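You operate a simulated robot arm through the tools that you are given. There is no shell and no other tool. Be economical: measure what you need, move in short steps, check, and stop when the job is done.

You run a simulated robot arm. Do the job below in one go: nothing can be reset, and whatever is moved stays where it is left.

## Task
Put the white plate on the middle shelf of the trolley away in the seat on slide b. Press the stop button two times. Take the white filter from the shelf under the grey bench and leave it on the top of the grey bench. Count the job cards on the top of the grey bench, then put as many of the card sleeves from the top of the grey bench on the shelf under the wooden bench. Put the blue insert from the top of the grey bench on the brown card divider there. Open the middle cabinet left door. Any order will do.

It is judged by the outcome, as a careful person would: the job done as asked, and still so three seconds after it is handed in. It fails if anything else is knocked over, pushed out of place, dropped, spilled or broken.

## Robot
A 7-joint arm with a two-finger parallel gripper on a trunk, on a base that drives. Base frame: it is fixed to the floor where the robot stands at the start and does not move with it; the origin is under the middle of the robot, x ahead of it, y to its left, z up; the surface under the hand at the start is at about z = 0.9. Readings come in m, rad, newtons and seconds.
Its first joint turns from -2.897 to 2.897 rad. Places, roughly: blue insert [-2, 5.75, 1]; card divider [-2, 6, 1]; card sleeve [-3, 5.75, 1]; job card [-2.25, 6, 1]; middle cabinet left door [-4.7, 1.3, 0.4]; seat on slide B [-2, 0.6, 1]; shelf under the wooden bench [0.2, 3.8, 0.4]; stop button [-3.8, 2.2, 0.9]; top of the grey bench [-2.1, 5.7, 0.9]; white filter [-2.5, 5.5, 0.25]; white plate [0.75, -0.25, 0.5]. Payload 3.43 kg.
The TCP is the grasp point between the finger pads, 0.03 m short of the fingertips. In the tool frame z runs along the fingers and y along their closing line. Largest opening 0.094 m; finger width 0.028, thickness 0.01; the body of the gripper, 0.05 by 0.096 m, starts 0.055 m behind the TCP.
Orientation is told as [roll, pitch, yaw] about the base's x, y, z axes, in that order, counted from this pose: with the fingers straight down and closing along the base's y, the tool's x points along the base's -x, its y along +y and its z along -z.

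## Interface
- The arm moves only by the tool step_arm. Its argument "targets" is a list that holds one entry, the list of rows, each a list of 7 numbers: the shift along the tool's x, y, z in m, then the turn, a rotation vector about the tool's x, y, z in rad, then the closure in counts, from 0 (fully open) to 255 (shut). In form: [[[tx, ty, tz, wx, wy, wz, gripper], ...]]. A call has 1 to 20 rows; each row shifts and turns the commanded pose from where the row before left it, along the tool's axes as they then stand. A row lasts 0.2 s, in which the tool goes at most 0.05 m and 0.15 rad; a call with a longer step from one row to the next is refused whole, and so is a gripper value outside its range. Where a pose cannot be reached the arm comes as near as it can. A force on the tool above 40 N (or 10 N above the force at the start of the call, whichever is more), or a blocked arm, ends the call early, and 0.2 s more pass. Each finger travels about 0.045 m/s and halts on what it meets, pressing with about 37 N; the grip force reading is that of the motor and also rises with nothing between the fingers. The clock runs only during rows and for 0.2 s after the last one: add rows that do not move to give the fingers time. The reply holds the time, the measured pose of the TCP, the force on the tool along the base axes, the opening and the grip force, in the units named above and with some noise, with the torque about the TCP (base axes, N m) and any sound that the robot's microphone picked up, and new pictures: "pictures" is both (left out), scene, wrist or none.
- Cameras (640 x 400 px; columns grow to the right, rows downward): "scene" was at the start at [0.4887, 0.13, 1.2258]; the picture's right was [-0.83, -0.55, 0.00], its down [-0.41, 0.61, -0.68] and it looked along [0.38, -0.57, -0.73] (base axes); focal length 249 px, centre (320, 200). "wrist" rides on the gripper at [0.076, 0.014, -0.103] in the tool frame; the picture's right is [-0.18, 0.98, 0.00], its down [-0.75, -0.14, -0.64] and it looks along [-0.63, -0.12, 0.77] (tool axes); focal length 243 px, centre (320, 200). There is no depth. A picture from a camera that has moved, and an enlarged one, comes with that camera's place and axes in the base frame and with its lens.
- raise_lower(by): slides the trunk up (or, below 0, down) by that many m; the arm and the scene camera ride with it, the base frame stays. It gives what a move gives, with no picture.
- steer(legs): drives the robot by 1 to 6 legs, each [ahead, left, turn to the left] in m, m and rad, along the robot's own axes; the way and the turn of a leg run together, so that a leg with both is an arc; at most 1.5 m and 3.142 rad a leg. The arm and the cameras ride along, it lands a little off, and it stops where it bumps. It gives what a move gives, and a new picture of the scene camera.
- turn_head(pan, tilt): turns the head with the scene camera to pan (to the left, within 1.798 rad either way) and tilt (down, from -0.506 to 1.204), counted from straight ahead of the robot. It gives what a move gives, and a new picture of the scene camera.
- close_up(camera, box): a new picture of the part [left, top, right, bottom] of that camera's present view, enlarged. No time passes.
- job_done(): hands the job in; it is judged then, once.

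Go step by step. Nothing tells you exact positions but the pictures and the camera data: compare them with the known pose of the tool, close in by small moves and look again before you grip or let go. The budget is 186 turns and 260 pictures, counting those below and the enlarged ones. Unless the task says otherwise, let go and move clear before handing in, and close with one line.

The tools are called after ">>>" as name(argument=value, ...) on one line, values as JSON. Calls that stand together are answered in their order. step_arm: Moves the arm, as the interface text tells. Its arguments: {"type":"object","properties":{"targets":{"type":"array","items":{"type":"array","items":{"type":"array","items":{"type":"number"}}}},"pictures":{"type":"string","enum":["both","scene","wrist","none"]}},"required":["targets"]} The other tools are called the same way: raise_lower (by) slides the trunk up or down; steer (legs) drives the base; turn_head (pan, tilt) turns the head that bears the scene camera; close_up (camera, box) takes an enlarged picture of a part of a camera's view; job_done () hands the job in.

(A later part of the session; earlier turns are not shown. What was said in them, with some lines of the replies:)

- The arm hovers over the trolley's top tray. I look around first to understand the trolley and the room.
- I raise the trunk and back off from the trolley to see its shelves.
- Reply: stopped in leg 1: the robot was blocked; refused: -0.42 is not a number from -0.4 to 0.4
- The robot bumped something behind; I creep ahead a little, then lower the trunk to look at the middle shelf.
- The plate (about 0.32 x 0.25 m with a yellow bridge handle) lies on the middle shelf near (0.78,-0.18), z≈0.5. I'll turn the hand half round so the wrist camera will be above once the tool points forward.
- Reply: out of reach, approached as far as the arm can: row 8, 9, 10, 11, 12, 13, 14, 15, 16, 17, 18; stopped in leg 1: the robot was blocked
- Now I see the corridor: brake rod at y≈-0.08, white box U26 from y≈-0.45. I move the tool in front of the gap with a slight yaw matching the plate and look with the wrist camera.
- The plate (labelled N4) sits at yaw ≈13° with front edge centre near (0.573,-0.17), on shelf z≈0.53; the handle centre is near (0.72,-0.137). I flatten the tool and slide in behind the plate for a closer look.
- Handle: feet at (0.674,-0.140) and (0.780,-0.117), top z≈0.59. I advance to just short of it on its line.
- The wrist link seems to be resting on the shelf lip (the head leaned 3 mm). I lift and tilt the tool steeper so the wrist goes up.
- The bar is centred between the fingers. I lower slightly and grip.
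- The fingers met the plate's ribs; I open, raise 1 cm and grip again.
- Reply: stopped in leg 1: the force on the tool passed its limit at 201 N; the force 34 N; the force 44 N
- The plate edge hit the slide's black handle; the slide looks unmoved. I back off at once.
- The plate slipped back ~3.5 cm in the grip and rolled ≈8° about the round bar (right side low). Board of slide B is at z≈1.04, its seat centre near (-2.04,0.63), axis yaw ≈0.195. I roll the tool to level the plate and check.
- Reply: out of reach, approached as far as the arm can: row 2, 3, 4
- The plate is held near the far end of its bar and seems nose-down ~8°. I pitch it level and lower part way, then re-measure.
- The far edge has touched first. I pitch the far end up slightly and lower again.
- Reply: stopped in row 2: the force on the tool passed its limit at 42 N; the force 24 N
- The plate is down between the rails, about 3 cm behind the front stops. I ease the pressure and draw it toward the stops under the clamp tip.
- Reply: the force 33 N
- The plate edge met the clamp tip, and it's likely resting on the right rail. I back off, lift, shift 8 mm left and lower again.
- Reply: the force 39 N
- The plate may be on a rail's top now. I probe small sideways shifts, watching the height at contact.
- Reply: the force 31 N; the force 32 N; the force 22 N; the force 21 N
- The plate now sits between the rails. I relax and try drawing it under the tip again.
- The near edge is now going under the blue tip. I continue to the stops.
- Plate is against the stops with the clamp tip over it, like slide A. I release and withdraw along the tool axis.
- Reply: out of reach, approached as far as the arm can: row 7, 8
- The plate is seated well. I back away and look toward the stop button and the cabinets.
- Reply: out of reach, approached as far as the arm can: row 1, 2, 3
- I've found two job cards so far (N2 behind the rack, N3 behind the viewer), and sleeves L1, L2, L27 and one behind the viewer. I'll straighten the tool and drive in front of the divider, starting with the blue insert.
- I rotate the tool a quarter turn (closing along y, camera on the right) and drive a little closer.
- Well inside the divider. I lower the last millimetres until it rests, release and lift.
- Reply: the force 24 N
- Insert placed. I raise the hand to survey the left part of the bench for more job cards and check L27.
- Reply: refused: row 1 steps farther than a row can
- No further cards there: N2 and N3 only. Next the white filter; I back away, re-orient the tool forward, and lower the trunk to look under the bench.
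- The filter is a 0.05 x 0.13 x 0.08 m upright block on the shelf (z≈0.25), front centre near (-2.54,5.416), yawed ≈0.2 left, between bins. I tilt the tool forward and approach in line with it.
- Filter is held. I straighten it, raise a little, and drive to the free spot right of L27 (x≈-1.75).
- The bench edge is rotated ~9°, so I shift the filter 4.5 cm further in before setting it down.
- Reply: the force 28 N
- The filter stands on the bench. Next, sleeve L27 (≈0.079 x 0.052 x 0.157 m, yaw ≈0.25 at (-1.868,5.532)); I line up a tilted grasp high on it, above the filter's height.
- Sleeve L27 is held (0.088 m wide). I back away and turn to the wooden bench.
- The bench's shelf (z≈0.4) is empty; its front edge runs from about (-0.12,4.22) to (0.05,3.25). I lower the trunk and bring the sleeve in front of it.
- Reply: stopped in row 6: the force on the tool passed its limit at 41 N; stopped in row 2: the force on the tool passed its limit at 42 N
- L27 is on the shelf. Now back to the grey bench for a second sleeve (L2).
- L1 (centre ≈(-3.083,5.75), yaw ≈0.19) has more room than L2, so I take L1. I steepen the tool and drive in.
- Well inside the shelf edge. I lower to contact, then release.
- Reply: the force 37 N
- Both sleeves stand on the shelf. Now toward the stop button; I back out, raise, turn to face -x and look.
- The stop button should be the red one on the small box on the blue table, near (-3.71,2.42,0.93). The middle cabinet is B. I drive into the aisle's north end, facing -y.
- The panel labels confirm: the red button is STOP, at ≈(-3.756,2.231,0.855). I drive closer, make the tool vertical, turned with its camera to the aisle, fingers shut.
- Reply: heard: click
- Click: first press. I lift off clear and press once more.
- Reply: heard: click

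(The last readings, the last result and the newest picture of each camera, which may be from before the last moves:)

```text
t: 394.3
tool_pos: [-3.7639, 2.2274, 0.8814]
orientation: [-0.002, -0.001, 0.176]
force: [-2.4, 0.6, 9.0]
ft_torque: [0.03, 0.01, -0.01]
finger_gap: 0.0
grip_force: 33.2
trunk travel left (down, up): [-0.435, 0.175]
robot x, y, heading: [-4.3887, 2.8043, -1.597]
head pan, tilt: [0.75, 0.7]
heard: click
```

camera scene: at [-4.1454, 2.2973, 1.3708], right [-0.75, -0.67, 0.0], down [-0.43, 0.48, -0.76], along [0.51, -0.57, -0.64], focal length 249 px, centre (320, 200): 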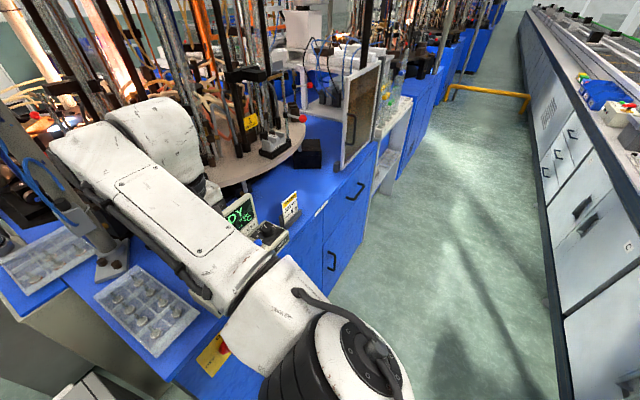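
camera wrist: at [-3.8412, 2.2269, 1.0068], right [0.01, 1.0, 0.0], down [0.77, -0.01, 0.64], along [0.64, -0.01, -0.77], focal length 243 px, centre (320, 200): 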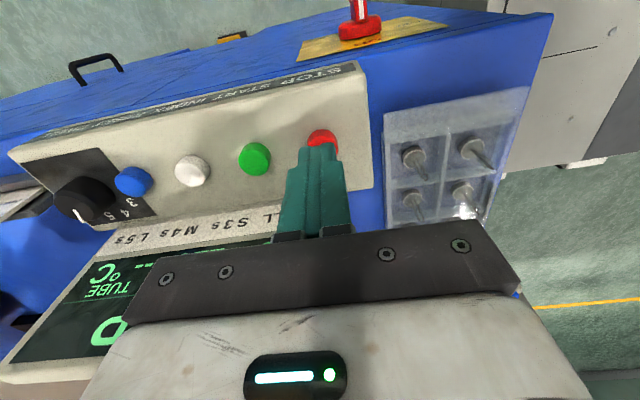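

Second click heard. I lift off, retract into the aisle and look at cabinet B.

>>> step_arm(targets=[[[0, 0, -0.04, 0, 0, 0, 255], [0, 0, -0.045, 0, 0, 0, 255], [0, 0, -0.045, 0, 0, 0, 255], [0.045, -0.014, 0, 0, 0, 0, 255], [0.045, -0.014, 0, 0, 0, 0, 255], [0.045, -0.014, 0, 0, 0, 0, 255], [0.045, -0.014, 0, 0, 0, 0, 255], [0.045, -0.014, 0, 0, 0, 0, 255], [0.045, -0.014, 0, 0, 0, 0, 255], [0.045, -0.014, 0, 0, 0, 0, 255], [0.045, -0.014, 0, 0, 0, 0, 255], [0.045, -0.014, 0, 0, 0, 0, 255], [0, 0, 0, 0, 0, 0, 255]]], pictures="none")

>>> raise_lower(by=-0.3)

>>> turn_head(pan=-0.25, tilt=0.3)

```text
t: 397.1
tool_pos: [-4.1422, 2.033, 1.0084]
orientation: [0.003, -0.001, 0.177]
force: [0.1, 0.3, 0.1]
ft_torque: [0.03, 0.0, -0.01]
finger_gap: 0.0
grip_force: 33.2
trunk travel left (down, up): [-0.435, 0.175]
robot x, y, heading: [-4.3905, 2.8093, -1.593]
head pan, tilt: [0.75, 0.7]
```

```text
t: 400.1
tool_pos: [-4.1413, 2.033, 0.7082]
orientation: [0.0, 0.0, 0.176]
force: [0.1, 0.5, 0.3]
ft_torque: [0.0, 0.0, 0.01]
finger_gap: 0.0003
grip_force: 33.6
trunk travel left (down, up): [-0.135, 0.475]
robot x, y, heading: [-4.3909, 2.8034, -1.59]
head pan, tilt: [0.75, 0.7]
```

```text
t: 401.4
tool_pos: [-4.1424, 2.0323, 0.7078]
orientation: [-0.001, -0.002, 0.177]
force: [0.5, 0.2, -0.4]
ft_torque: [0.02, -0.01, 0.02]
finger_gap: 0.0001
grip_force: 33.2
trunk travel left (down, up): [-0.135, 0.475]
robot x, y, heading: [-4.3914, 2.8042, -1.59]
head pan, tilt: [-0.25, 0.3]
camera scene: at [-4.2273, 2.2705, 1.1069], right [-0.96, 0.27, 0.0], down [0.08, 0.29, -0.96], along [-0.25, -0.92, -0.3], focal length 249 px, centre (320, 200)
```

scene: 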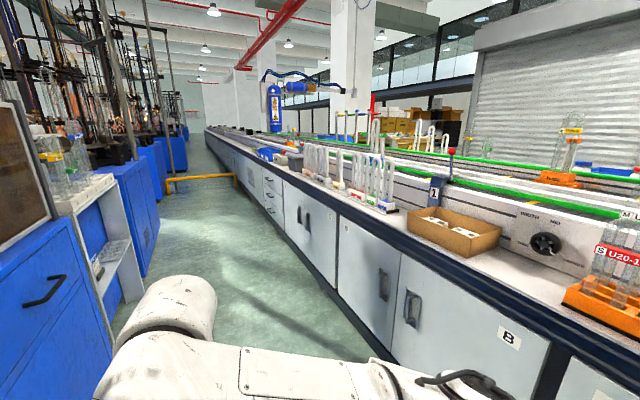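

>>> close_up(camera="scene", box=[310, 190, 470, 360])

```text
2.35 times, centred on (390, 275) of scene
camera zoom: at [-4.2273, 2.2705, 1.1069], right [-0.96, 0.27, 0.0], down [0.08, 0.29, -0.96], along [-0.25, -0.92, -0.3], focal length 586 px, centre (155, 24)
```

zoom: 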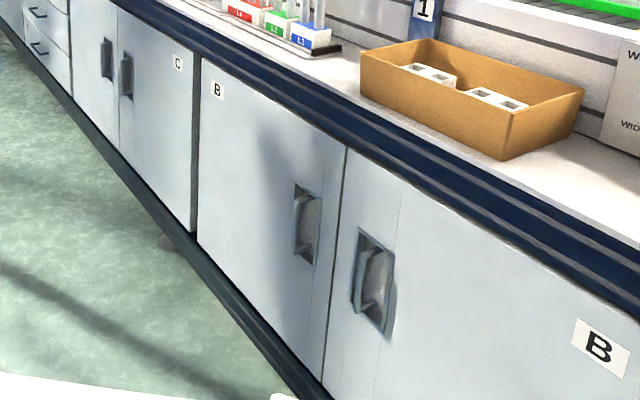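

Cabinet B's left door has a vertical bar pull at about (-4.68,1.53,0.49); hinge on its left (south). I move to mid-aisle, tilt the tool to point at the cabinet face, and drive south.

>>> step_arm(targets=[[[0.045, 0, 0, 0, 0, 0, 130], [0.045, 0, 0, 0, 0, 0, 130], [0.045, 0, 0, 0, 0, 0, 130], [0.045, 0, 0, 0, 0, 0, 130], [0.03, 0, 0, 0, 0.15, 0, 130], [0, 0, 0, 0, 0.15, 0, 130], [0, 0, 0, 0, 0.15, 0, 130], [0, 0, 0, 0, 0.15, 0, 130], [0, 0, 0, 0, 0.15, 0, 130], [0, 0, 0, 0, 0.15, 0, 130], [0, 0, 0, 0, 0.15, 0, 130], [0, 0, 0, 0, 0.15, 0, 130], [0, 0, 0, 0, 0.15, 0, 130], [0, 0, 0, 0, 0.15, 0, 130], [0, 0, 0, 0, 0, 0, 130]]], pictures="none")

>>> raise_lower(by=-0.12)

>>> steer(legs=[[0.42, 0, 0]])

>>> step_arm(targets=[[[0, 0, 0, 0, 0, 0, 130]]], pictures="wrist")

```text
t: 404.6
tool_pos: [-4.3479, 1.9971, 0.7089]
orientation: [0.003, 1.448, 0.179]
force: [0.7, 0.1, 0.0]
ft_torque: [-0.05, 0.01, 0.02]
finger_gap: 0.0461
grip_force: 0.0
out of reach, approached as far as the arm can: row 14
trunk travel left (down, up): [-0.135, 0.475]
robot x, y, heading: [-4.3883, 2.8059, -1.589]
head pan, tilt: [-0.25, 0.3]
```

```text
t: 406.1
tool_pos: [-4.3482, 1.9969, 0.5882]
orientation: [0.007, 1.448, 0.183]
force: [-0.1, -0.6, 0.3]
ft_torque: [0.0, 0.04, 0.02]
finger_gap: 0.0459
grip_force: 0.1
trunk travel left (down, up): [-0.015, 0.595]
robot x, y, heading: [-4.391, 2.8046, -1.592]
head pan, tilt: [-0.25, 0.3]
```

```text
t: 408.7
tool_pos: [-4.3565, 1.5671, 0.5877]
orientation: [0.007, 1.445, 0.182]
force: [-0.1, 0.3, -1.3]
ft_torque: [0.01, -0.04, 0.02]
finger_gap: 0.0457
grip_force: 0.0
trunk travel left (down, up): [-0.015, 0.595]
robot x, y, heading: [-4.3992, 2.3756, -1.591]
head pan, tilt: [-0.25, 0.3]
camera scene: at [-4.2359, 1.8417, 0.9869], right [-0.96, 0.27, 0.0], down [0.08, 0.29, -0.96], along [-0.25, -0.92, -0.3], focal length 249 px, centre (320, 200)
```

scene: 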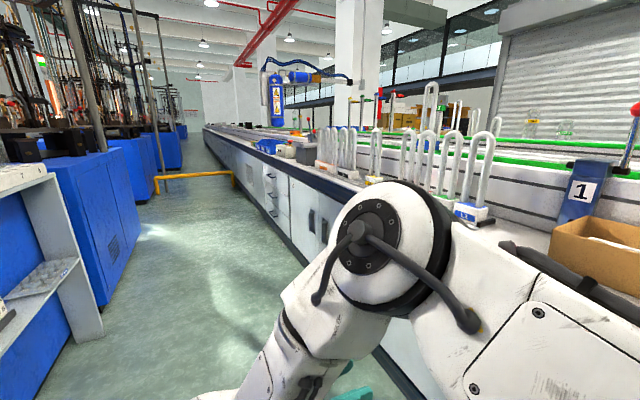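

```text
t: 409.1
tool_pos: [-4.3566, 1.5669, 0.5891]
orientation: [0.009, 1.446, 0.186]
force: [-0.1, -0.9, 1.2]
ft_torque: [0.03, 0.01, 0.0]
finger_gap: 0.0459
grip_force: 0.0
trunk travel left (down, up): [-0.015, 0.595]
robot x, y, heading: [-4.4007, 2.378, -1.589]
head pan, tilt: [-0.25, 0.3]
camera wrist: at [-4.2668, 1.596, 0.6773], right [-0.15, 0.97, -0.18], down [0.74, -0.01, -0.67], along [-0.65, -0.24, -0.72], focal length 243 px, centre (320, 200)
```

wrist: 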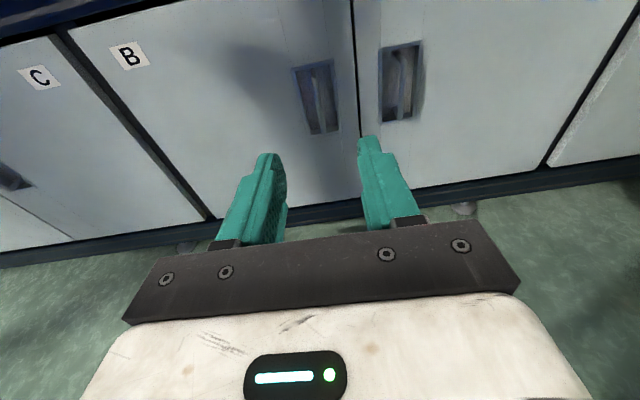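

>>> close_up(camera="wrist", box=[260, 30, 440, 150])

```text
3.33 times, centred on (350, 90) of wrist
camera zoom: at [-4.2668, 1.596, 0.6773], right [-0.15, 0.97, -0.18], down [0.74, -0.01, -0.67], along [-0.65, -0.24, -0.72], focal length 809 px, centre (220, 567)
```

zoom: 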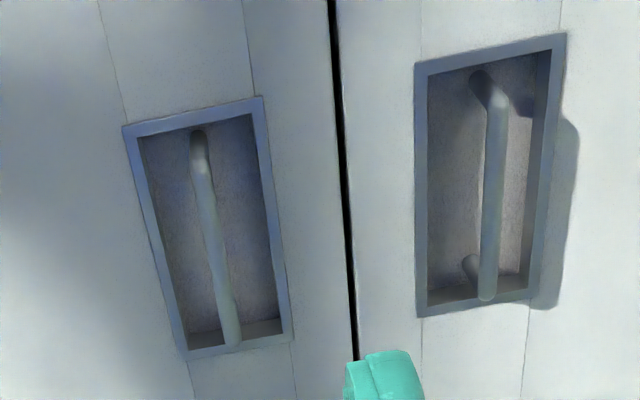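

>>> step_arm(targets=[[[-0.033, -0.008, 0.03, 0, 0, 0, 160], [-0.033, -0.008, 0.03, 0, 0, 0, 160], [0, 0, 0.045, 0, 0, 0, 160], [0, 0, 0.045, 0, 0, 0, 160], [0, 0, 0.045, 0, 0, 0, 160], [0, 0, 0, 0, 0, 0, 160]]], pictures="both")

```text
t: 410.5
tool_pos: [-4.5401, 1.5171, 0.4988]
orientation: [0.009, 1.447, 0.186]
force: [-0.7, -0.4, -0.3]
ft_torque: [0.0, -0.02, 0.01]
finger_gap: 0.0351
grip_force: 0.0
trunk travel left (down, up): [-0.015, 0.595]
robot x, y, heading: [-4.4028, 2.3783, -1.592]
head pan, tilt: [-0.25, 0.3]
camera scene: at [-4.236, 1.8417, 0.9869], right [-0.96, 0.27, 0.0], down [0.08, 0.29, -0.96], along [-0.25, -0.92, -0.3], focal length 249 px, centre (320, 200)
camera wrist: at [-4.4495, 1.5471, 0.588], right [-0.15, 0.97, -0.18], down [0.74, -0.01, -0.67], along [-0.65, -0.24, -0.72], focal length 243 px, centre (320, 200)
```

scene: 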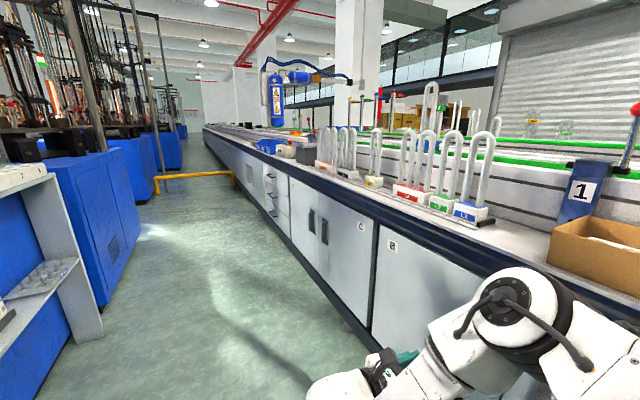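
wrist: 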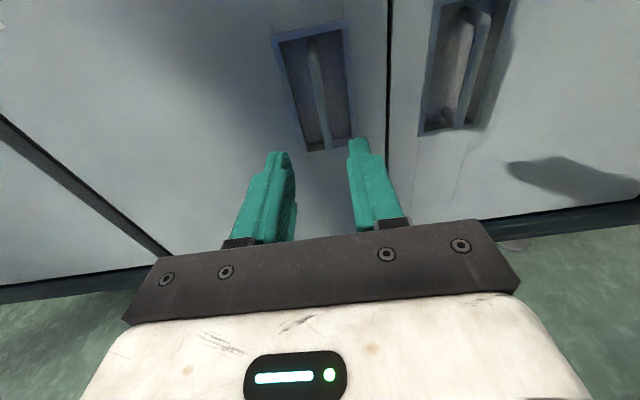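

>>> step_arm(targets=[[[0.001, 0, 0.045, 0, 0, 0, 160], [0.001, 0, 0.04, 0, 0, 0, 160], [0, 0, 0, 0, 0, 0, 160]]], pictures="both")

>>> close_up(camera="wrist", box=[230, 80, 430, 240])

```text
t: 411.3
tool_pos: [-4.6181, 1.5031, 0.4905]
orientation: [0.006, 1.447, 0.186]
force: [-0.4, -0.1, -0.2]
ft_torque: [0.01, -0.01, -0.01]
finger_gap: 0.0354
grip_force: 0.1
trunk travel left (down, up): [-0.015, 0.595]
robot x, y, heading: [-4.4001, 2.3794, -1.594]
head pan, tilt: [-0.25, 0.3]
camera scene: at [-4.236, 1.8417, 0.9869], right [-0.96, 0.27, 0.0], down [0.08, 0.29, -0.96], along [-0.25, -0.92, -0.3], focal length 249 px, centre (320, 200)
camera wrist: at [-4.5298, 1.5324, 0.5799], right [-0.15, 0.97, -0.18], down [0.74, -0.01, -0.67], along [-0.65, -0.24, -0.72], focal length 243 px, centre (320, 200)
```

scene: 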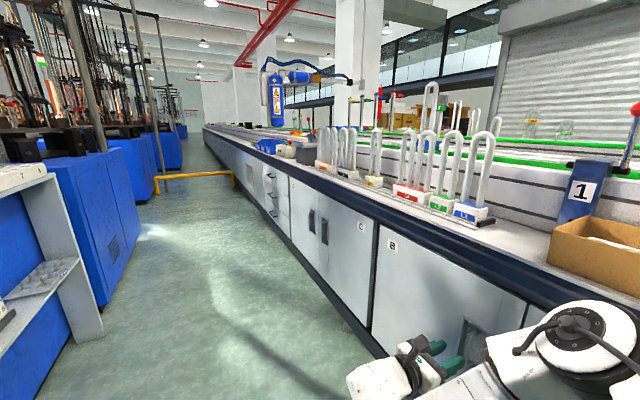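
wrist: 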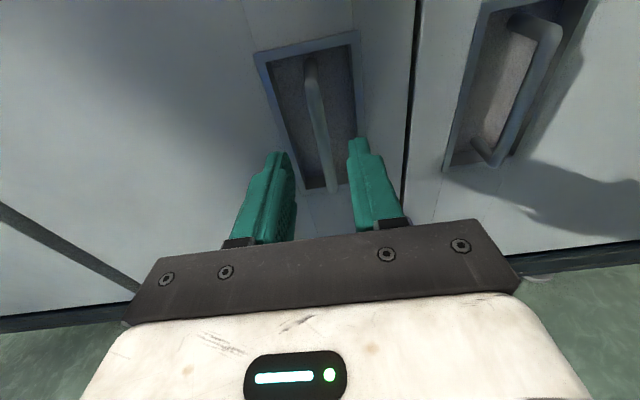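

```text
2.50 times, centred on (330, 160) of wrist
camera zoom: at [-4.5298, 1.5324, 0.5799], right [-0.15, 0.97, -0.18], down [0.74, -0.01, -0.67], along [-0.65, -0.24, -0.72], focal length 606 px, centre (295, 300)
```

zoom: 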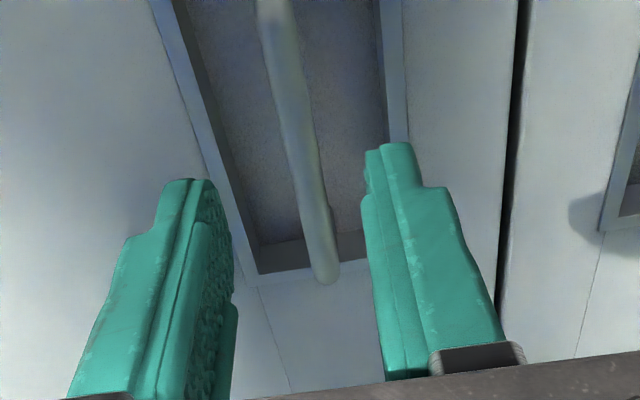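

>>> step_arm(targets=[[[0, 0, 0.012, 0, 0, 0, 160], [0, 0, 0.01, 0, 0, 0, 160], [0, 0, 0, 0, 0, 0, 255], [0, 0, 0, 0, 0, 0, 255], [0, 0, 0, 0, 0, 0, 255], [0, 0, 0, 0, 0, 0, 255]]], pictures="wrist")

```text
t: 412.7
tool_pos: [-4.6401, 1.4998, 0.4882]
orientation: [0.006, 1.447, 0.185]
force: [-0.2, 0.0, -0.7]
ft_torque: [0.0, -0.01, 0.0]
finger_gap: 0.0
grip_force: 32.5
trunk travel left (down, up): [-0.015, 0.595]
robot x, y, heading: [-4.3993, 2.3768, -1.593]
head pan, tilt: [-0.25, 0.3]
camera wrist: at [-4.5512, 1.5292, 0.5764], right [-0.15, 0.97, -0.18], down [0.74, -0.01, -0.67], along [-0.65, -0.24, -0.72], focal length 243 px, centre (320, 200)
```

wrist: 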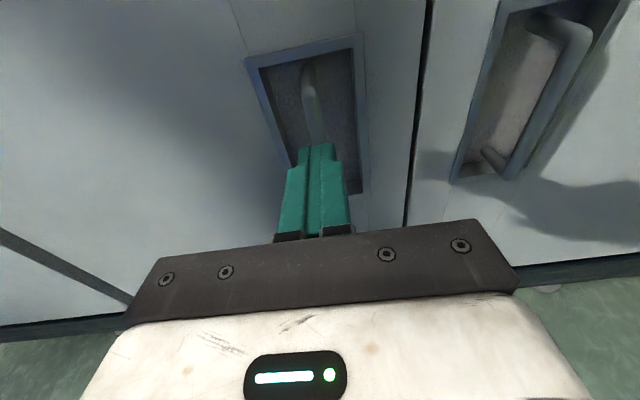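

>>> step_arm(targets=[[[0, 0, 0, 0, 0, 0, 160], [0, 0, 0, 0, 0, 0, 160], [0, 0, 0, 0, 0, 0, 160], [0, 0, 0.01, 0, 0, 0, 160], [0, 0, 0.01, 0, 0, 0, 160], [0, 0, 0, 0, 0, 0, 255], [0, 0, 0, 0, 0, 0, 255], [0, 0, 0, 0, 0, 0, 255]]], pictures="wrist")

```text
t: 414.5
tool_pos: [-4.6599, 1.497, 0.484]
orientation: [0.007, 1.448, 0.183]
force: [-0.4, -0.7, 0.3]
ft_torque: [0.0, 0.01, -0.05]
finger_gap: 0.0001
grip_force: 30.4
trunk travel left (down, up): [-0.015, 0.595]
robot x, y, heading: [-4.4006, 2.3772, -1.591]
head pan, tilt: [-0.25, 0.3]
camera wrist: at [-4.5703, 1.5257, 0.5731], right [-0.15, 0.97, -0.18], down [0.74, -0.01, -0.67], along [-0.65, -0.24, -0.72], focal length 243 px, centre (320, 200)
```

wrist: 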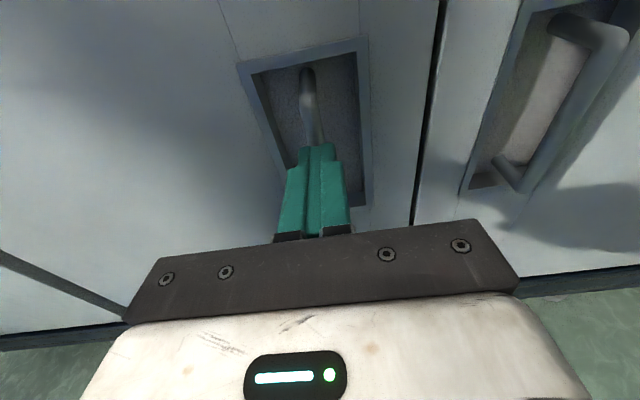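

>>> step_arm(targets=[[[0, 0, 0, 0, 0, 0, 160], [0, 0, 0, 0, 0, 0, 160], [0, 0, 0, 0, 0, 0, 160], [0, 0, 0.01, 0, 0, 0, 160], [0, 0, 0.01, 0, 0, 0, 160], [0, 0, 0, 0, 0, 0, 160]]], pictures="none")

>>> close_up(camera="wrist", box=[220, 30, 420, 240])

```text
t: 415.9
tool_pos: [-4.6802, 1.4935, 0.4803]
orientation: [0.004, 1.445, 0.181]
force: [-0.1, 0.2, -0.1]
ft_torque: [-0.01, 0.01, 0.02]
finger_gap: 0.0353
grip_force: 0.1
trunk travel left (down, up): [-0.015, 0.595]
robot x, y, heading: [-4.3981, 2.3762, -1.591]
head pan, tilt: [-0.25, 0.3]
```

```text
1.90 times, centred on (320, 135) of wrist
camera zoom: at [-4.5902, 1.5221, 0.5706], right [-0.15, 0.97, -0.18], down [0.74, -0.01, -0.67], along [-0.65, -0.24, -0.72], focal length 462 px, centre (320, 324)
```

zoom: 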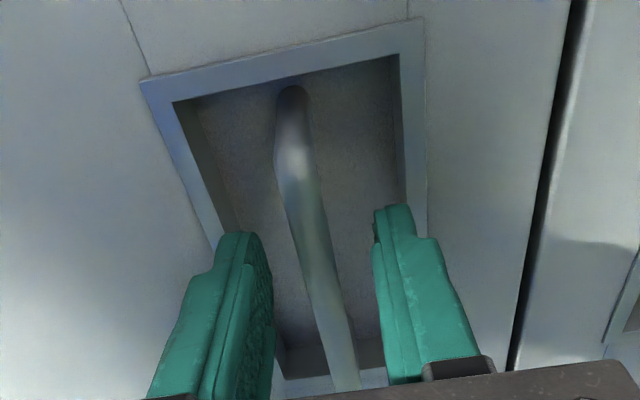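

>>> step_arm(targets=[[[0, 0, 0.006, 0, 0, 0, 160], [0, 0, 0, 0, 0, 0, 255], [0, 0, 0, 0, 0, 0, 255], [0, 0, 0, 0, 0, 0, 255], [0, 0, 0, 0, 0, 0, 255]]], pictures="none")

```text
t: 417.1
tool_pos: [-4.6854, 1.492, 0.4808]
orientation: [0.003, 1.446, 0.18]
force: [0.6, -10.9, -2.1]
ft_torque: [0.05, -0.38, 0.13]
finger_gap: 0.0107
grip_force: 44.6
trunk travel left (down, up): [-0.015, 0.595]
robot x, y, heading: [-4.3968, 2.3755, -1.592]
head pan, tilt: [-0.25, 0.3]
```

The bar is gripped (0.011 m). I pull along the door's arc in small steps.

>>> step_arm(targets=[[[-0.0025, 0, -0.02, -0.05, 0, 0.006, 255], [-0.0025, 0, -0.02, -0.05, 0, 0.006, 255], [-0.0025, 0, -0.02, -0.05, 0, 0.006, 255], [-0.0025, 0, -0.02, -0.05, 0, 0.006, 255], [0, 0, 0, 0, 0, 0, 255]]], pictures="wrist")

```text
t: 417.6
tool_pos: [-4.6516, 1.4926, 0.481]
orientation: [-0.017, 1.443, 0.096]
force: [1.0, -4.4, -7.1]
ft_torque: [0.27, 0.59, 0.32]
finger_gap: 0.011
grip_force: 44.5
trunk travel left (down, up): [-0.015, 0.595]
robot x, y, heading: [-4.4015, 2.3755, -1.589]
head pan, tilt: [-0.25, 0.3]
stopped in row 2: the force on the tool passed its limit at 45 N (the readings are from after the stop); the commanded pose is now the measured one
camera wrist: at [-4.561, 1.5169, 0.5709], right [-0.09, 0.98, -0.18], down [0.74, -0.06, -0.67], along [-0.66, -0.2, -0.72], focal length 243 px, centre (320, 200)
```

wrist: 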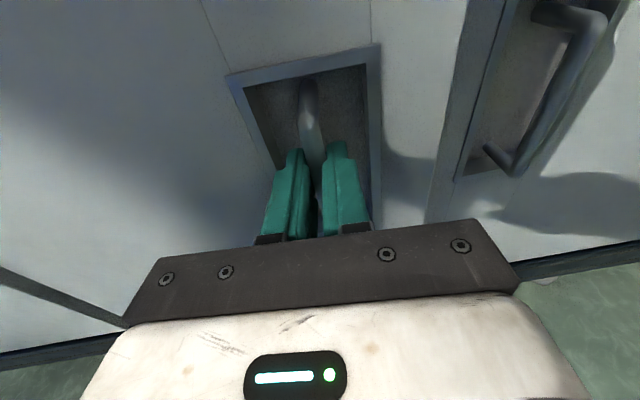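

The door has come off its catch. I continue more gently.

>>> step_arm(targets=[[[-0.0015, 0, -0.012, -0.032, 0, 0.004, 255], [-0.0015, 0, -0.012, -0.032, 0, 0.004, 255], [-0.0015, 0, -0.012, -0.032, 0, 0.004, 255], [-0.0015, 0, -0.012, -0.032, 0, 0.004, 255], [-0.0015, 0, -0.012, -0.032, 0, 0.004, 255], [-0.0015, 0, -0.012, -0.032, 0, 0.004, 255], [-0.0015, 0, -0.012, -0.032, 0, 0.004, 255], [-0.0015, 0, -0.012, -0.032, 0, 0.004, 255], [0, 0, 0, 0, 0, 0, 255]]], pictures="none")

```text
t: 418.4
tool_pos: [-4.6233, 1.4923, 0.4816]
orientation: [-0.033, 1.436, 0.017]
force: [-0.2, -7.7, -6.4]
ft_torque: [0.61, 0.6, 0.29]
finger_gap: 0.0107
grip_force: 44.2
trunk travel left (down, up): [-0.015, 0.595]
robot x, y, heading: [-4.4003, 2.3721, -1.585]
head pan, tilt: [-0.25, 0.3]
stopped in row 3: the force on the tool passed its limit at 45 N (the readings are from after the stop); the commanded pose is now the measured one
```

>>> step_arm(targets=[[[-0.001, -0.002, -0.008, -0.01, 0, 0.001, 255], [-0.001, -0.002, -0.008, -0.02, 0, 0.002, 255], [-0.001, -0.002, -0.008, -0.02, 0, 0.002, 255], [-0.001, -0.002, -0.008, -0.02, 0, 0.002, 255], [-0.001, -0.002, -0.008, -0.02, 0, 0.002, 255], [-0.001, -0.002, -0.008, -0.02, 0, 0.002, 255], [0, 0, 0, 0, 0, 0, 255]]], pictures="both")

```text
t: 419.3
tool_pos: [-4.5958, 1.4887, 0.4821]
orientation: [0.005, 1.443, -0.018]
force: [0.8, 6.7, 4.6]
ft_torque: [-0.08, -0.63, 0.12]
finger_gap: 0.011
grip_force: 44.9
trunk travel left (down, up): [-0.015, 0.595]
robot x, y, heading: [-4.3966, 2.3777, -1.587]
head pan, tilt: [-0.25, 0.3]
stopped in row 4: the force on the tool passed its limit at 45 N (the readings are from after the stop); the commanded pose is now the measured one
camera scene: at [-4.2352, 1.8417, 0.9872], right [-0.96, 0.27, 0.0], down [0.08, 0.29, -0.96], along [-0.25, -0.92, -0.3], focal length 249 px, centre (320, 200)
camera wrist: at [-4.5028, 1.5002, 0.5712], right [0.04, 0.98, -0.18], down [0.73, -0.16, -0.67], along [-0.68, -0.1, -0.72], focal length 243 px, centre (320, 200)
```

scene: 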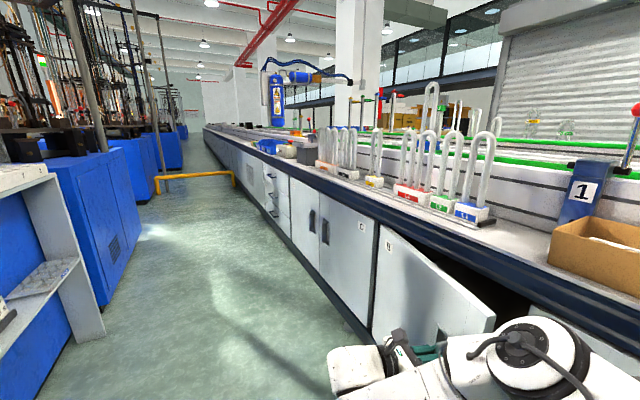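
wrist: 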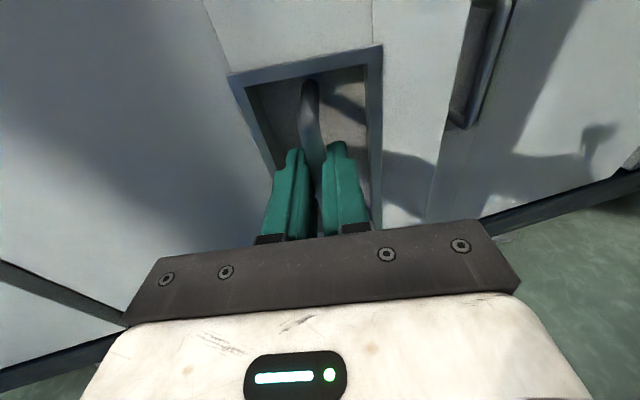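

>>> step_arm(targets=[[[-0.0006, -0.0005, -0.005, -0.013, 0, 0.0016, 255], [-0.0006, -0.0005, -0.005, -0.013, 0, 0.0016, 255], [-0.0006, -0.0005, -0.005, -0.013, 0, 0.0016, 255], [-0.0006, -0.0005, -0.005, -0.013, 0, 0.0016, 255], [-0.0006, -0.0005, -0.005, -0.013, 0, 0.0016, 255], [-0.0006, -0.0005, -0.005, -0.013, 0, 0.0016, 255], [-0.0006, -0.0005, -0.005, -0.013, 0, 0.0016, 255], [-0.0006, -0.0005, -0.005, -0.013, 0, 0.0016, 255], [-0.0006, -0.0005, -0.005, -0.013, 0, 0.0016, 255], [-0.0006, -0.0005, -0.005, -0.013, 0, 0.0016, 255], [-0.0006, -0.0005, -0.005, -0.013, 0, 0.0016, 255], [-0.0006, -0.0005, -0.005, -0.013, 0, 0.0016, 255], [-0.0006, -0.0005, -0.005, -0.013, 0, 0.0016, 255], [-0.0006, -0.0005, -0.005, -0.013, 0, 0.0016, 255], [-0.0006, -0.0005, -0.005, -0.013, 0, 0.0016, 255], [0, 0, 0, 0, 0, 0, 255]]], pictures="none")

```text
t: 421.6
tool_pos: [-4.544, 1.4772, 0.4816]
orientation: [-0.007, 1.439, -0.162]
force: [-0.1, -6.0, -5.4]
ft_torque: [0.2, 0.53, 0.26]
finger_gap: 0.0105
grip_force: 44.2
trunk travel left (down, up): [-0.015, 0.595]
robot x, y, heading: [-4.3975, 2.3753, -1.59]
head pan, tilt: [-0.25, 0.3]
stopped in row 11: the force on the tool passed its limit at 42 N (the readings are from after the stop); the commanded pose is now the measured one
```

>>> step_arm(targets=[[[-0.0006, -0.0008, -0.004, -0.011, 0, 0.0014, 255], [-0.0006, -0.0008, -0.004, -0.011, 0, 0.0014, 255], [-0.0006, -0.0008, -0.004, -0.011, 0, 0.0014, 255], [-0.0006, -0.0008, -0.004, -0.011, 0, 0.0014, 255], [-0.0006, -0.0008, -0.004, -0.011, 0, 0.0014, 255], [-0.0006, -0.0008, -0.004, -0.011, 0, 0.0014, 255], [-0.0006, -0.0008, -0.004, -0.011, 0, 0.0014, 255], [-0.0006, -0.0008, -0.004, -0.011, 0, 0.0014, 255], [-0.0006, -0.0008, -0.004, -0.011, 0, 0.0014, 255], [-0.0006, -0.0008, -0.004, -0.011, 0, 0.0014, 255], [-0.0006, -0.0008, -0.004, -0.011, 0, 0.0014, 255], [-0.0006, -0.0008, -0.004, -0.011, 0, 0.0014, 255], [-0.0006, -0.0008, -0.004, -0.011, 0, 0.0014, 255], [-0.0006, -0.0008, -0.004, -0.011, 0, 0.0014, 255], [-0.0006, -0.0008, -0.004, -0.011, 0, 0.0014, 255], [-0.0006, -0.0008, -0.004, -0.011, 0, 0.0014, 255], [-0.0006, -0.0008, -0.004, -0.011, 0, 0.0014, 255], [-0.0006, -0.0008, -0.004, -0.011, 0, 0.0014, 255], [0, 0, 0, 0, 0, 0, 255]]], pictures="scene")

```text
t: 424.3
tool_pos: [-4.5019, 1.4614, 0.4832]
orientation: [-0.007, 1.431, -0.284]
force: [-4.2, -10.9, -11.8]
ft_torque: [0.18, 0.62, 0.25]
finger_gap: 0.0107
grip_force: 44.8
out of reach, approached as far as the arm can: row 11, 13
trunk travel left (down, up): [-0.015, 0.595]
robot x, y, heading: [-4.3989, 2.3746, -1.596]
head pan, tilt: [-0.25, 0.3]
stopped in row 13: the force on the tool passed its limit at 47 N (the readings are from after the stop); the commanded pose is now the measured one
camera scene: at [-4.2364, 1.8397, 0.9867], right [-0.96, 0.27, 0.0], down [0.08, 0.29, -0.96], along [-0.26, -0.92, -0.3], focal length 249 px, centre (320, 200)
```

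scene: 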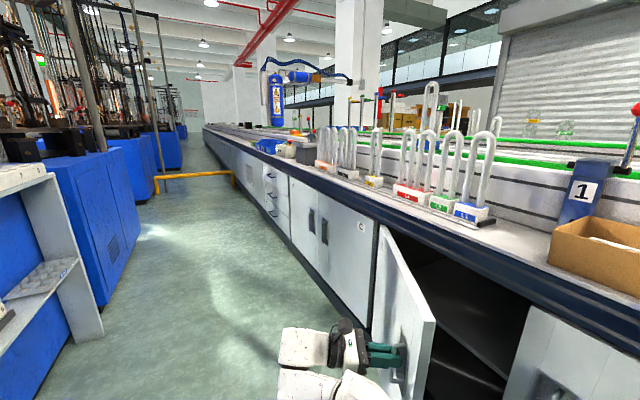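

The door is open about 28°. I release and will push it wider from the inside.

>>> step_arm(targets=[[[0, 0, 0, 0, 0, 0, 130], [0, 0, 0, 0, 0, 0, 130], [0, 0, 0, 0, 0, 0, 130], [0, 0, -0.02, 0, 0, 0, 130], [0, 0, -0.04, 0, 0, 0, 130], [0, 0, -0.04, 0, 0, 0, 130], [0, 0, 0, 0, 0, 0, 130]]], pictures="none")

>>> raise_lower(by=0.4)

>>> step_arm(targets=[[[0, 0, 0, 0, -0.15, 0, 255], [0, 0, 0, 0, -0.15, 0, 255], [0, 0, 0, 0, -0.15, 0, 255], [0, 0, 0, 0, -0.15, 0, 255], [0, 0, 0, 0, -0.15, 0, 255], [0, 0, 0, 0, -0.15, 0, 255], [0, 0, 0, 0, -0.15, 0, 255], [0, 0, 0, 0, -0.15, 0, 255], [0, 0, 0, 0, -0.15, 0, 255], [0, 0, 0, 0, -0.08, 0, 255], [0, 0, 0, 0, 0, 0, 255]]], pictures="both")

```text
t: 425.9
tool_pos: [-4.4482, 1.4614, 0.5055]
orientation: [-0.02, 1.433, -0.299]
force: [0.0, -0.9, -0.6]
ft_torque: [0.0, 0.01, 0.03]
finger_gap: 0.0459
grip_force: 0.0
out of reach, approached as far as the arm can: row 4, 5, 6
trunk travel left (down, up): [-0.015, 0.595]
robot x, y, heading: [-4.3965, 2.3716, -1.591]
head pan, tilt: [-0.25, 0.3]
```

```text
t: 429.8
tool_pos: [-4.4479, 1.4618, 0.9047]
orientation: [-0.022, 1.429, -0.3]
force: [0.1, -0.4, -0.4]
ft_torque: [0.0, 0.03, -0.02]
finger_gap: 0.0459
grip_force: 0.1
trunk travel left (down, up): [-0.415, 0.195]
robot x, y, heading: [-4.4012, 2.3732, -1.586]
head pan, tilt: [-0.25, 0.3]
```

```text
t: 432.2
tool_pos: [-4.4107, 1.4597, 0.8784]
orientation: [0.087, 0.286, -0.146]
force: [-0.3, 0.6, -0.2]
ft_torque: [0.01, 0.0, -0.01]
finger_gap: 0.0003
grip_force: 33.0
out of reach, approached as far as the arm can: row 1, 2, 3, 4, 5
trunk travel left (down, up): [-0.415, 0.195]
robot x, y, heading: [-4.3969, 2.3792, -1.591]
head pan, tilt: [-0.25, 0.3]
camera scene: at [-4.2363, 1.8402, 1.3869], right [-0.96, 0.27, 0.0], down [0.08, 0.29, -0.96], along [-0.25, -0.92, -0.3], focal length 249 px, centre (320, 200)
camera wrist: at [-4.4526, 1.4695, 0.9999], right [0.34, 0.94, 0.03], down [0.86, -0.33, 0.39], along [0.38, -0.11, -0.92], focal length 243 px, centre (320, 200)
```

scene: 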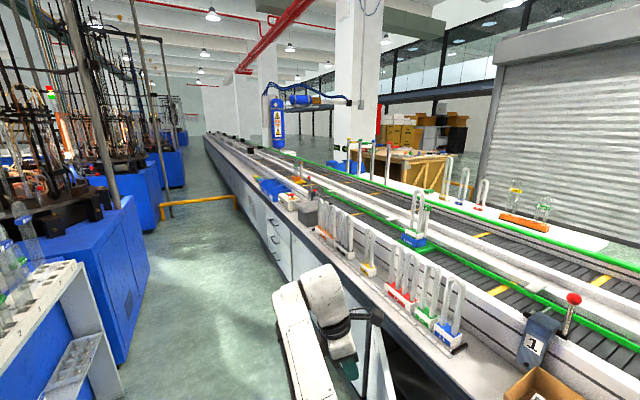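
wrist: 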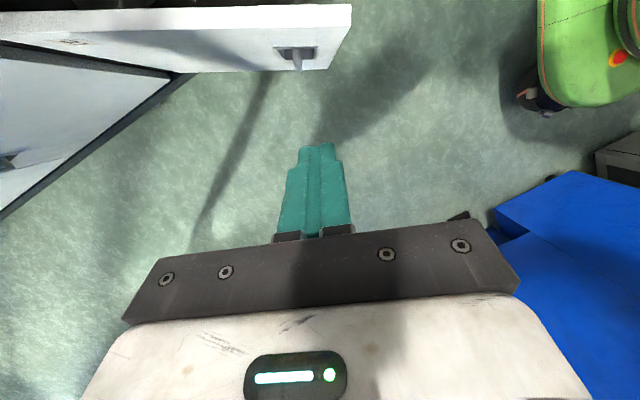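

>>> step_arm(targets=[[[0, 0, -0.02, 0.042, -0.144, 0, 255], [0, 0, -0.02, 0.042, -0.144, 0, 255], [0, 0, 0, 0, 0, -0.145, 255], [0, 0, 0, 0, 0, -0.145, 255], [0, 0, 0, 0, 0, -0.145, 255], [0, 0, 0, 0, 0, -0.145, 255], [0, 0, 0, 0, 0, -0.145, 255], [0, 0, 0, 0, 0, -0.145, 255], [0, 0, 0, 0, 0, -0.145, 255], [0, 0, 0, 0, 0, -0.145, 255], [0, 0, 0, 0, 0, -0.145, 255], [0, 0, 0, 0, 0, -0.145, 255], [0, 0, 0, 0, 0, -0.145, 255], [0, 0, 0, 0, 0, -0.115, 255], [0, 0, 0, 0, 0, 0, 255]]], pictures="wrist")

```text
t: 435.4
tool_pos: [-4.3967, 1.4301, 0.897]
orientation: [0.0, 0.0, 1.55]
force: [0.1, -0.5, 1.0]
ft_torque: [-0.01, -0.02, 0.02]
finger_gap: 0.0002
grip_force: 33.0
out of reach, approached as far as the arm can: row 12, 13, 14
trunk travel left (down, up): [-0.415, 0.195]
robot x, y, heading: [-4.4035, 2.3723, -1.594]
head pan, tilt: [-0.25, 0.3]
camera wrist: at [-4.4115, 1.3524, 1.0009], right [-0.98, 0.2, 0.0], down [0.16, 0.75, 0.64], along [0.13, 0.63, -0.77], focal length 243 px, centre (320, 200)
```

wrist: 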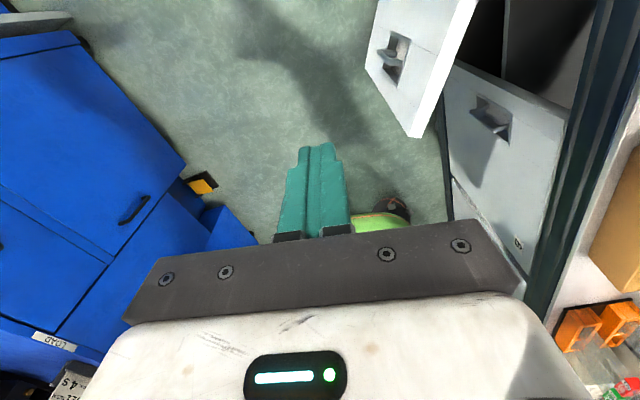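

>>> step_arm(targets=[[[-0.005, 0.036, 0, 0, 0, 0, 255], [-0.005, 0.036, 0, 0, 0, 0, 255], [-0.005, 0.036, 0, 0, 0, 0, 255], [-0.005, 0.036, 0, 0, 0, 0, 255], [0, 0, 0, 0, 0, 0, 255]]], pictures="wrist")

```text
t: 436.6
tool_pos: [-4.5426, 1.4461, 0.8931]
orientation: [-0.001, -0.001, 1.551]
force: [-0.4, 0.0, 0.2]
ft_torque: [-0.03, -0.04, 0.01]
finger_gap: 0.0001
grip_force: 33.1
out of reach, approached as far as the arm can: row 1
trunk travel left (down, up): [-0.415, 0.195]
robot x, y, heading: [-4.398, 2.3746, -1.589]
head pan, tilt: [-0.25, 0.3]
camera wrist: at [-4.5566, 1.3686, 0.9968], right [-0.98, 0.2, 0.0], down [0.15, 0.75, 0.64], along [0.13, 0.63, -0.77], focal length 243 px, centre (320, 200)
```

wrist: 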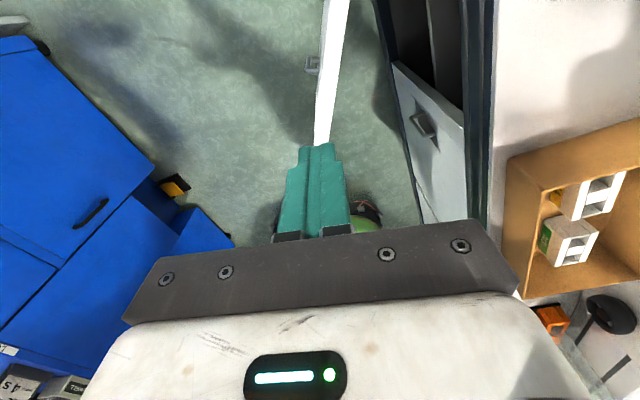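

>>> step_arm(targets=[[[-0.03, 0.019, 0, 0, 0, 0, 255], [-0.03, 0.019, 0, 0, 0, 0, 255], [0, 0, 0, 0, 0, 0, 255]]], pictures="none")

>>> raise_lower(by=-0.2)

>>> step_arm(targets=[[[0, 0, 0, 0, 0, 0, 255]]], pictures="wrist")

```text
t: 437.4
tool_pos: [-4.5775, 1.5074, 0.8931]
orientation: [0.001, -0.003, 1.552]
force: [-0.4, 0.0, -0.2]
ft_torque: [-0.05, 0.0, -0.01]
finger_gap: 0.0001
grip_force: 32.8
trunk travel left (down, up): [-0.415, 0.195]
robot x, y, heading: [-4.4018, 2.3747, -1.594]
head pan, tilt: [-0.25, 0.3]
```

```text
t: 439.5
tool_pos: [-4.5793, 1.5066, 0.6936]
orientation: [-0.001, 0.0, 1.552]
force: [-0.5, -0.5, 0.9]
ft_torque: [0.0, 0.0, 0.02]
finger_gap: 0.0
grip_force: 32.9
trunk travel left (down, up): [-0.215, 0.395]
robot x, y, heading: [-4.4025, 2.3729, -1.594]
head pan, tilt: [-0.25, 0.3]
```

```text
t: 439.9
tool_pos: [-4.5791, 1.5073, 0.693]
orientation: [-0.001, 0.0, 1.552]
force: [-0.3, 0.0, 0.0]
ft_torque: [0.05, 0.01, 0.02]
finger_gap: 0.0
grip_force: 33.8
trunk travel left (down, up): [-0.215, 0.395]
robot x, y, heading: [-4.4028, 2.3704, -1.593]
head pan, tilt: [-0.25, 0.3]
camera wrist: at [-4.5929, 1.4296, 0.7965], right [-0.98, 0.2, 0.0], down [0.16, 0.75, 0.64], along [0.13, 0.63, -0.77], focal length 243 px, centre (320, 200)
```

wrist: 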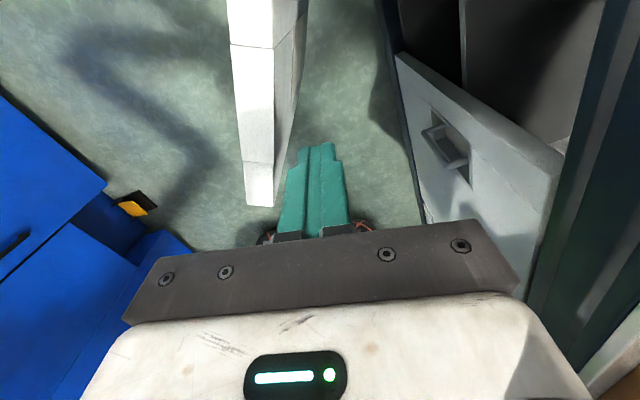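

>>> raise_lower(by=-0.06)

>>> step_arm(targets=[[[0.0048, -0.0138, 0, 0, 0, 0, 255], [0.0052, -0.0136, 0, 0, 0, 0, 255], [0.0057, -0.0134, 0, 0, 0, 0, 255], [0.0062, -0.0132, 0, 0, 0, 0, 255], [0.0069, -0.0129, 0, 0, 0, 0, 255], [0.0073, -0.0126, 0, 0, 0, 0, 255], [0.0077, -0.0124, 0, 0, 0, 0, 255], [0.0082, -0.0121, 0, 0, 0, 0, 255], [0.0086, -0.0118, 0, 0, 0, 0, 255], [0.009, -0.0115, 0, 0, 0, 0, 255], [0.0094, -0.0112, 0, 0, 0, 0, 255], [0, 0, 0, 0, 0, 0, 255]]], pictures="wrist")

```text
t: 440.9
tool_pos: [-4.5783, 1.5068, 0.6335]
orientation: [0.0, -0.001, 1.551]
force: [-0.8, -0.4, 0.4]
ft_torque: [0.01, -0.02, -0.02]
finger_gap: 0.0
grip_force: 33.0
trunk travel left (down, up): [-0.155, 0.455]
robot x, y, heading: [-4.3992, 2.3756, -1.59]
head pan, tilt: [-0.25, 0.3]
```

```text
t: 443.5
tool_pos: [-4.4419, 1.4249, 0.6332]
orientation: [0.0, 0.0, 1.552]
force: [0.2, -0.6, -0.2]
ft_torque: [0.04, -0.02, -0.03]
finger_gap: 0.0
grip_force: 32.8
trunk travel left (down, up): [-0.155, 0.455]
robot x, y, heading: [-4.403, 2.3774, -1.587]
head pan, tilt: [-0.25, 0.3]
camera wrist: at [-4.4558, 1.3483, 0.737], right [-0.98, 0.2, 0.0], down [0.16, 0.75, 0.64], along [0.13, 0.63, -0.77], focal length 243 px, centre (320, 200)
```

wrist: 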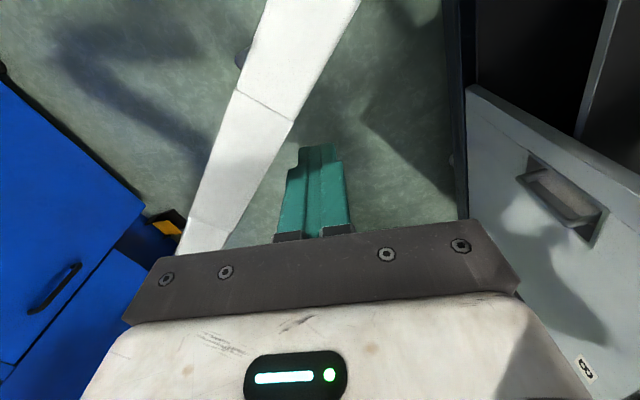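

>>> step_arm(targets=[[[0.0098, -0.0108, 0, 0, 0, 0, 255], [0.0101, -0.0105, 0, 0, 0, 0, 255], [0.0105, -0.0101, 0, 0, 0, 0, 255], [0.0108, -0.0098, 0, 0, 0, 0, 255], [0.0113, -0.0092, 0, 0, 0, 0, 255], [0.0117, -0.0088, 0, 0, 0, 0, 255], [0, 0, 0, 0, 0, 0, 255]]], pictures="none")

>>> steer(legs=[[0.14, 0.04, 0]])

>>> step_arm(targets=[[[0, 0, 0, 0, 0, 0, 255]]], pictures="wrist")

```text
t: 445.1
tool_pos: [-4.3833, 1.3621, 0.6334]
orientation: [-0.002, 0.0, 1.551]
force: [0.2, 0.3, 0.4]
ft_torque: [-0.01, 0.01, 0.01]
finger_gap: 0.0002
grip_force: 32.6
trunk travel left (down, up): [-0.155, 0.455]
robot x, y, heading: [-4.3996, 2.3772, -1.591]
head pan, tilt: [-0.25, 0.3]
```

```text
t: 446.5
tool_pos: [-4.3535, 1.2413, 0.6331]
orientation: [0.004, -0.022, 1.553]
force: [-0.5, 8.2, 3.6]
ft_torque: [-0.17, -0.09, 0.07]
finger_gap: 0.0001
grip_force: 32.6
trunk travel left (down, up): [-0.155, 0.455]
robot x, y, heading: [-4.3653, 2.2519, -1.593]
head pan, tilt: [-0.25, 0.3]
stopped in leg 1: the force on the tool passed its limit at 106 N (the readings are from after the stop); the commanded pose is now the measured one
camera scene: at [-4.2044, 1.7148, 1.127], right [-0.96, 0.27, 0.0], down [0.08, 0.28, -0.96], along [-0.26, -0.92, -0.3], focal length 249 px, centre (320, 200)
```

scene: 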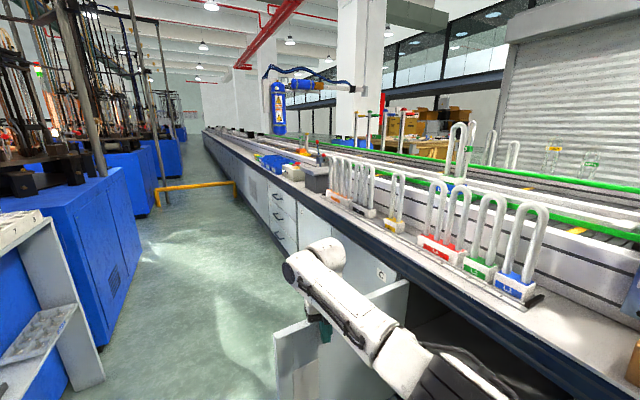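

```text
t: 446.9
tool_pos: [-4.3534, 1.2421, 0.6322]
orientation: [0.006, -0.022, 1.552]
force: [-0.2, 9.2, 4.0]
ft_torque: [-0.24, -0.09, 0.14]
finger_gap: 0.0
grip_force: 32.9
trunk travel left (down, up): [-0.155, 0.455]
robot x, y, heading: [-4.3715, 2.25, -1.594]
head pan, tilt: [-0.25, 0.3]
camera wrist: at [-4.3672, 1.1611, 0.7344], right [-0.98, 0.2, 0.01], down [0.16, 0.74, 0.66], along [0.13, 0.65, -0.75], focal length 243 px, centre (320, 200)
```

wrist: 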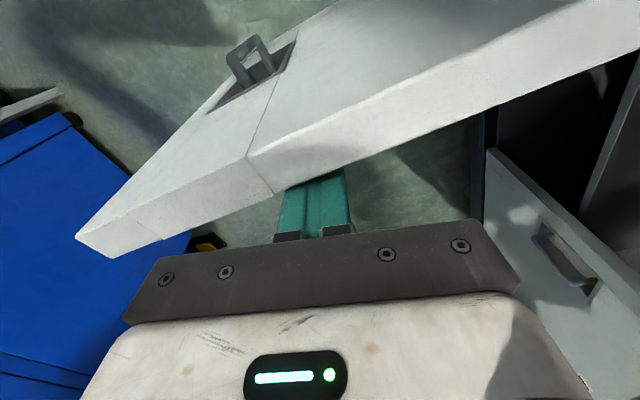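

The door stands at about 80–85°. I ease off, lift clear and back away to check.

>>> step_arm(targets=[[[-0.01, 0, 0, 0, 0, 0, 255], [-0.02, 0, 0, 0, 0, 0, 255], [0, 0, 0, 0, 0, 0, 255]]], pictures="none")

>>> raise_lower(by=0.3)

>>> steer(legs=[[-0.5, 0, 0]])

>>> turn_head(pan=-0.1, tilt=0.5)

```text
t: 447.7
tool_pos: [-4.3531, 1.2706, 0.6315]
orientation: [0.005, -0.022, 1.552]
force: [0.0, 1.0, -0.1]
ft_torque: [-0.01, 0.02, -0.04]
finger_gap: 0.0
grip_force: 33.1
trunk travel left (down, up): [-0.155, 0.455]
robot x, y, heading: [-4.3642, 2.2484, -1.596]
head pan, tilt: [-0.25, 0.3]
```

```text
t: 450.7
tool_pos: [-4.353, 1.2698, 0.9298]
orientation: [0.006, -0.024, 1.552]
force: [0.3, -0.2, 0.2]
ft_torque: [-0.02, 0.01, 0.01]
finger_gap: 0.0
grip_force: 32.5
trunk travel left (down, up): [-0.455, 0.155]
robot x, y, heading: [-4.3666, 2.2481, -1.591]
head pan, tilt: [-0.25, 0.3]
```

```text
t: 453.6
tool_pos: [-4.3402, 1.7741, 0.9314]
orientation: [0.007, -0.024, 1.557]
force: [-0.3, -1.0, -0.8]
ft_torque: [0.08, 0.02, 0.0]
finger_gap: 0.0
grip_force: 32.8
trunk travel left (down, up): [-0.455, 0.155]
robot x, y, heading: [-4.3555, 2.7575, -1.592]
head pan, tilt: [-0.25, 0.3]
camera scene: at [-4.1921, 2.2198, 1.4269], right [-0.96, 0.27, 0.0], down [0.08, 0.29, -0.96], along [-0.26, -0.92, -0.3], focal length 249 px, centre (320, 200)
```

scene: 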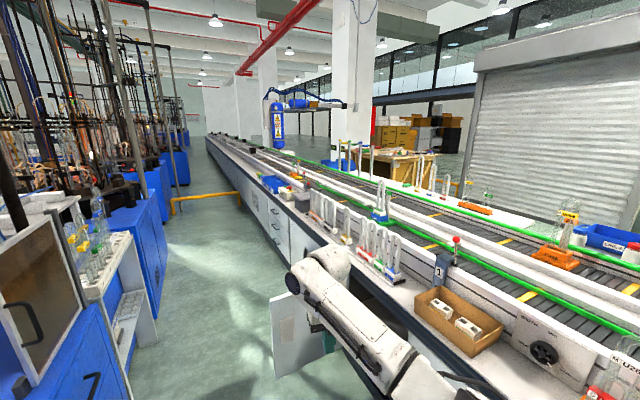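

```text
t: 454.4
tool_pos: [-4.3397, 1.7746, 0.9314]
orientation: [0.005, -0.023, 1.553]
force: [0.5, 0.1, 0.6]
ft_torque: [0.03, -0.01, -0.02]
finger_gap: 0.0
grip_force: 33.1
trunk travel left (down, up): [-0.455, 0.155]
robot x, y, heading: [-4.3546, 2.757, -1.59]
head pan, tilt: [-0.099, 0.499]
camera scene: at [-4.1781, 2.2196, 1.4086], right [-0.99, 0.12, 0.0], down [0.06, 0.47, -0.88], along [-0.11, -0.87, -0.48], focal length 249 px, centre (320, 200)
```

scene: 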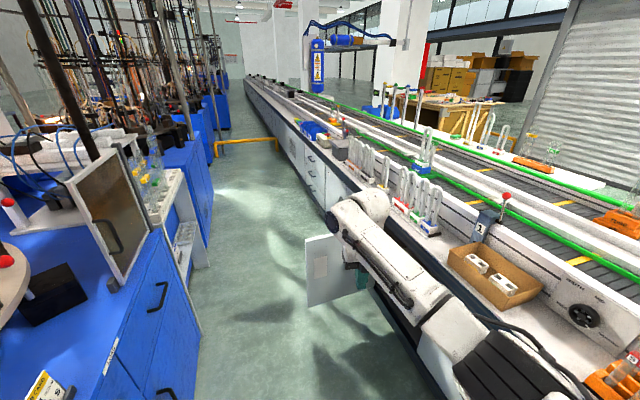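

The middle cabinet's left door stands wide open and the arm is clear. Every item has been carried out, so I hand the job in.

>>> job_done()

```text
The job is handed in.
```

I carried out every item and handed the job in. I counted two job cards (N2 and N3), so two card sleeves, L1 and L27, now stand on the shelf under the wooden bench. On the way to the seat the white plate bumped slide B's handle hard (about 200 N), but the slide did not look moved.
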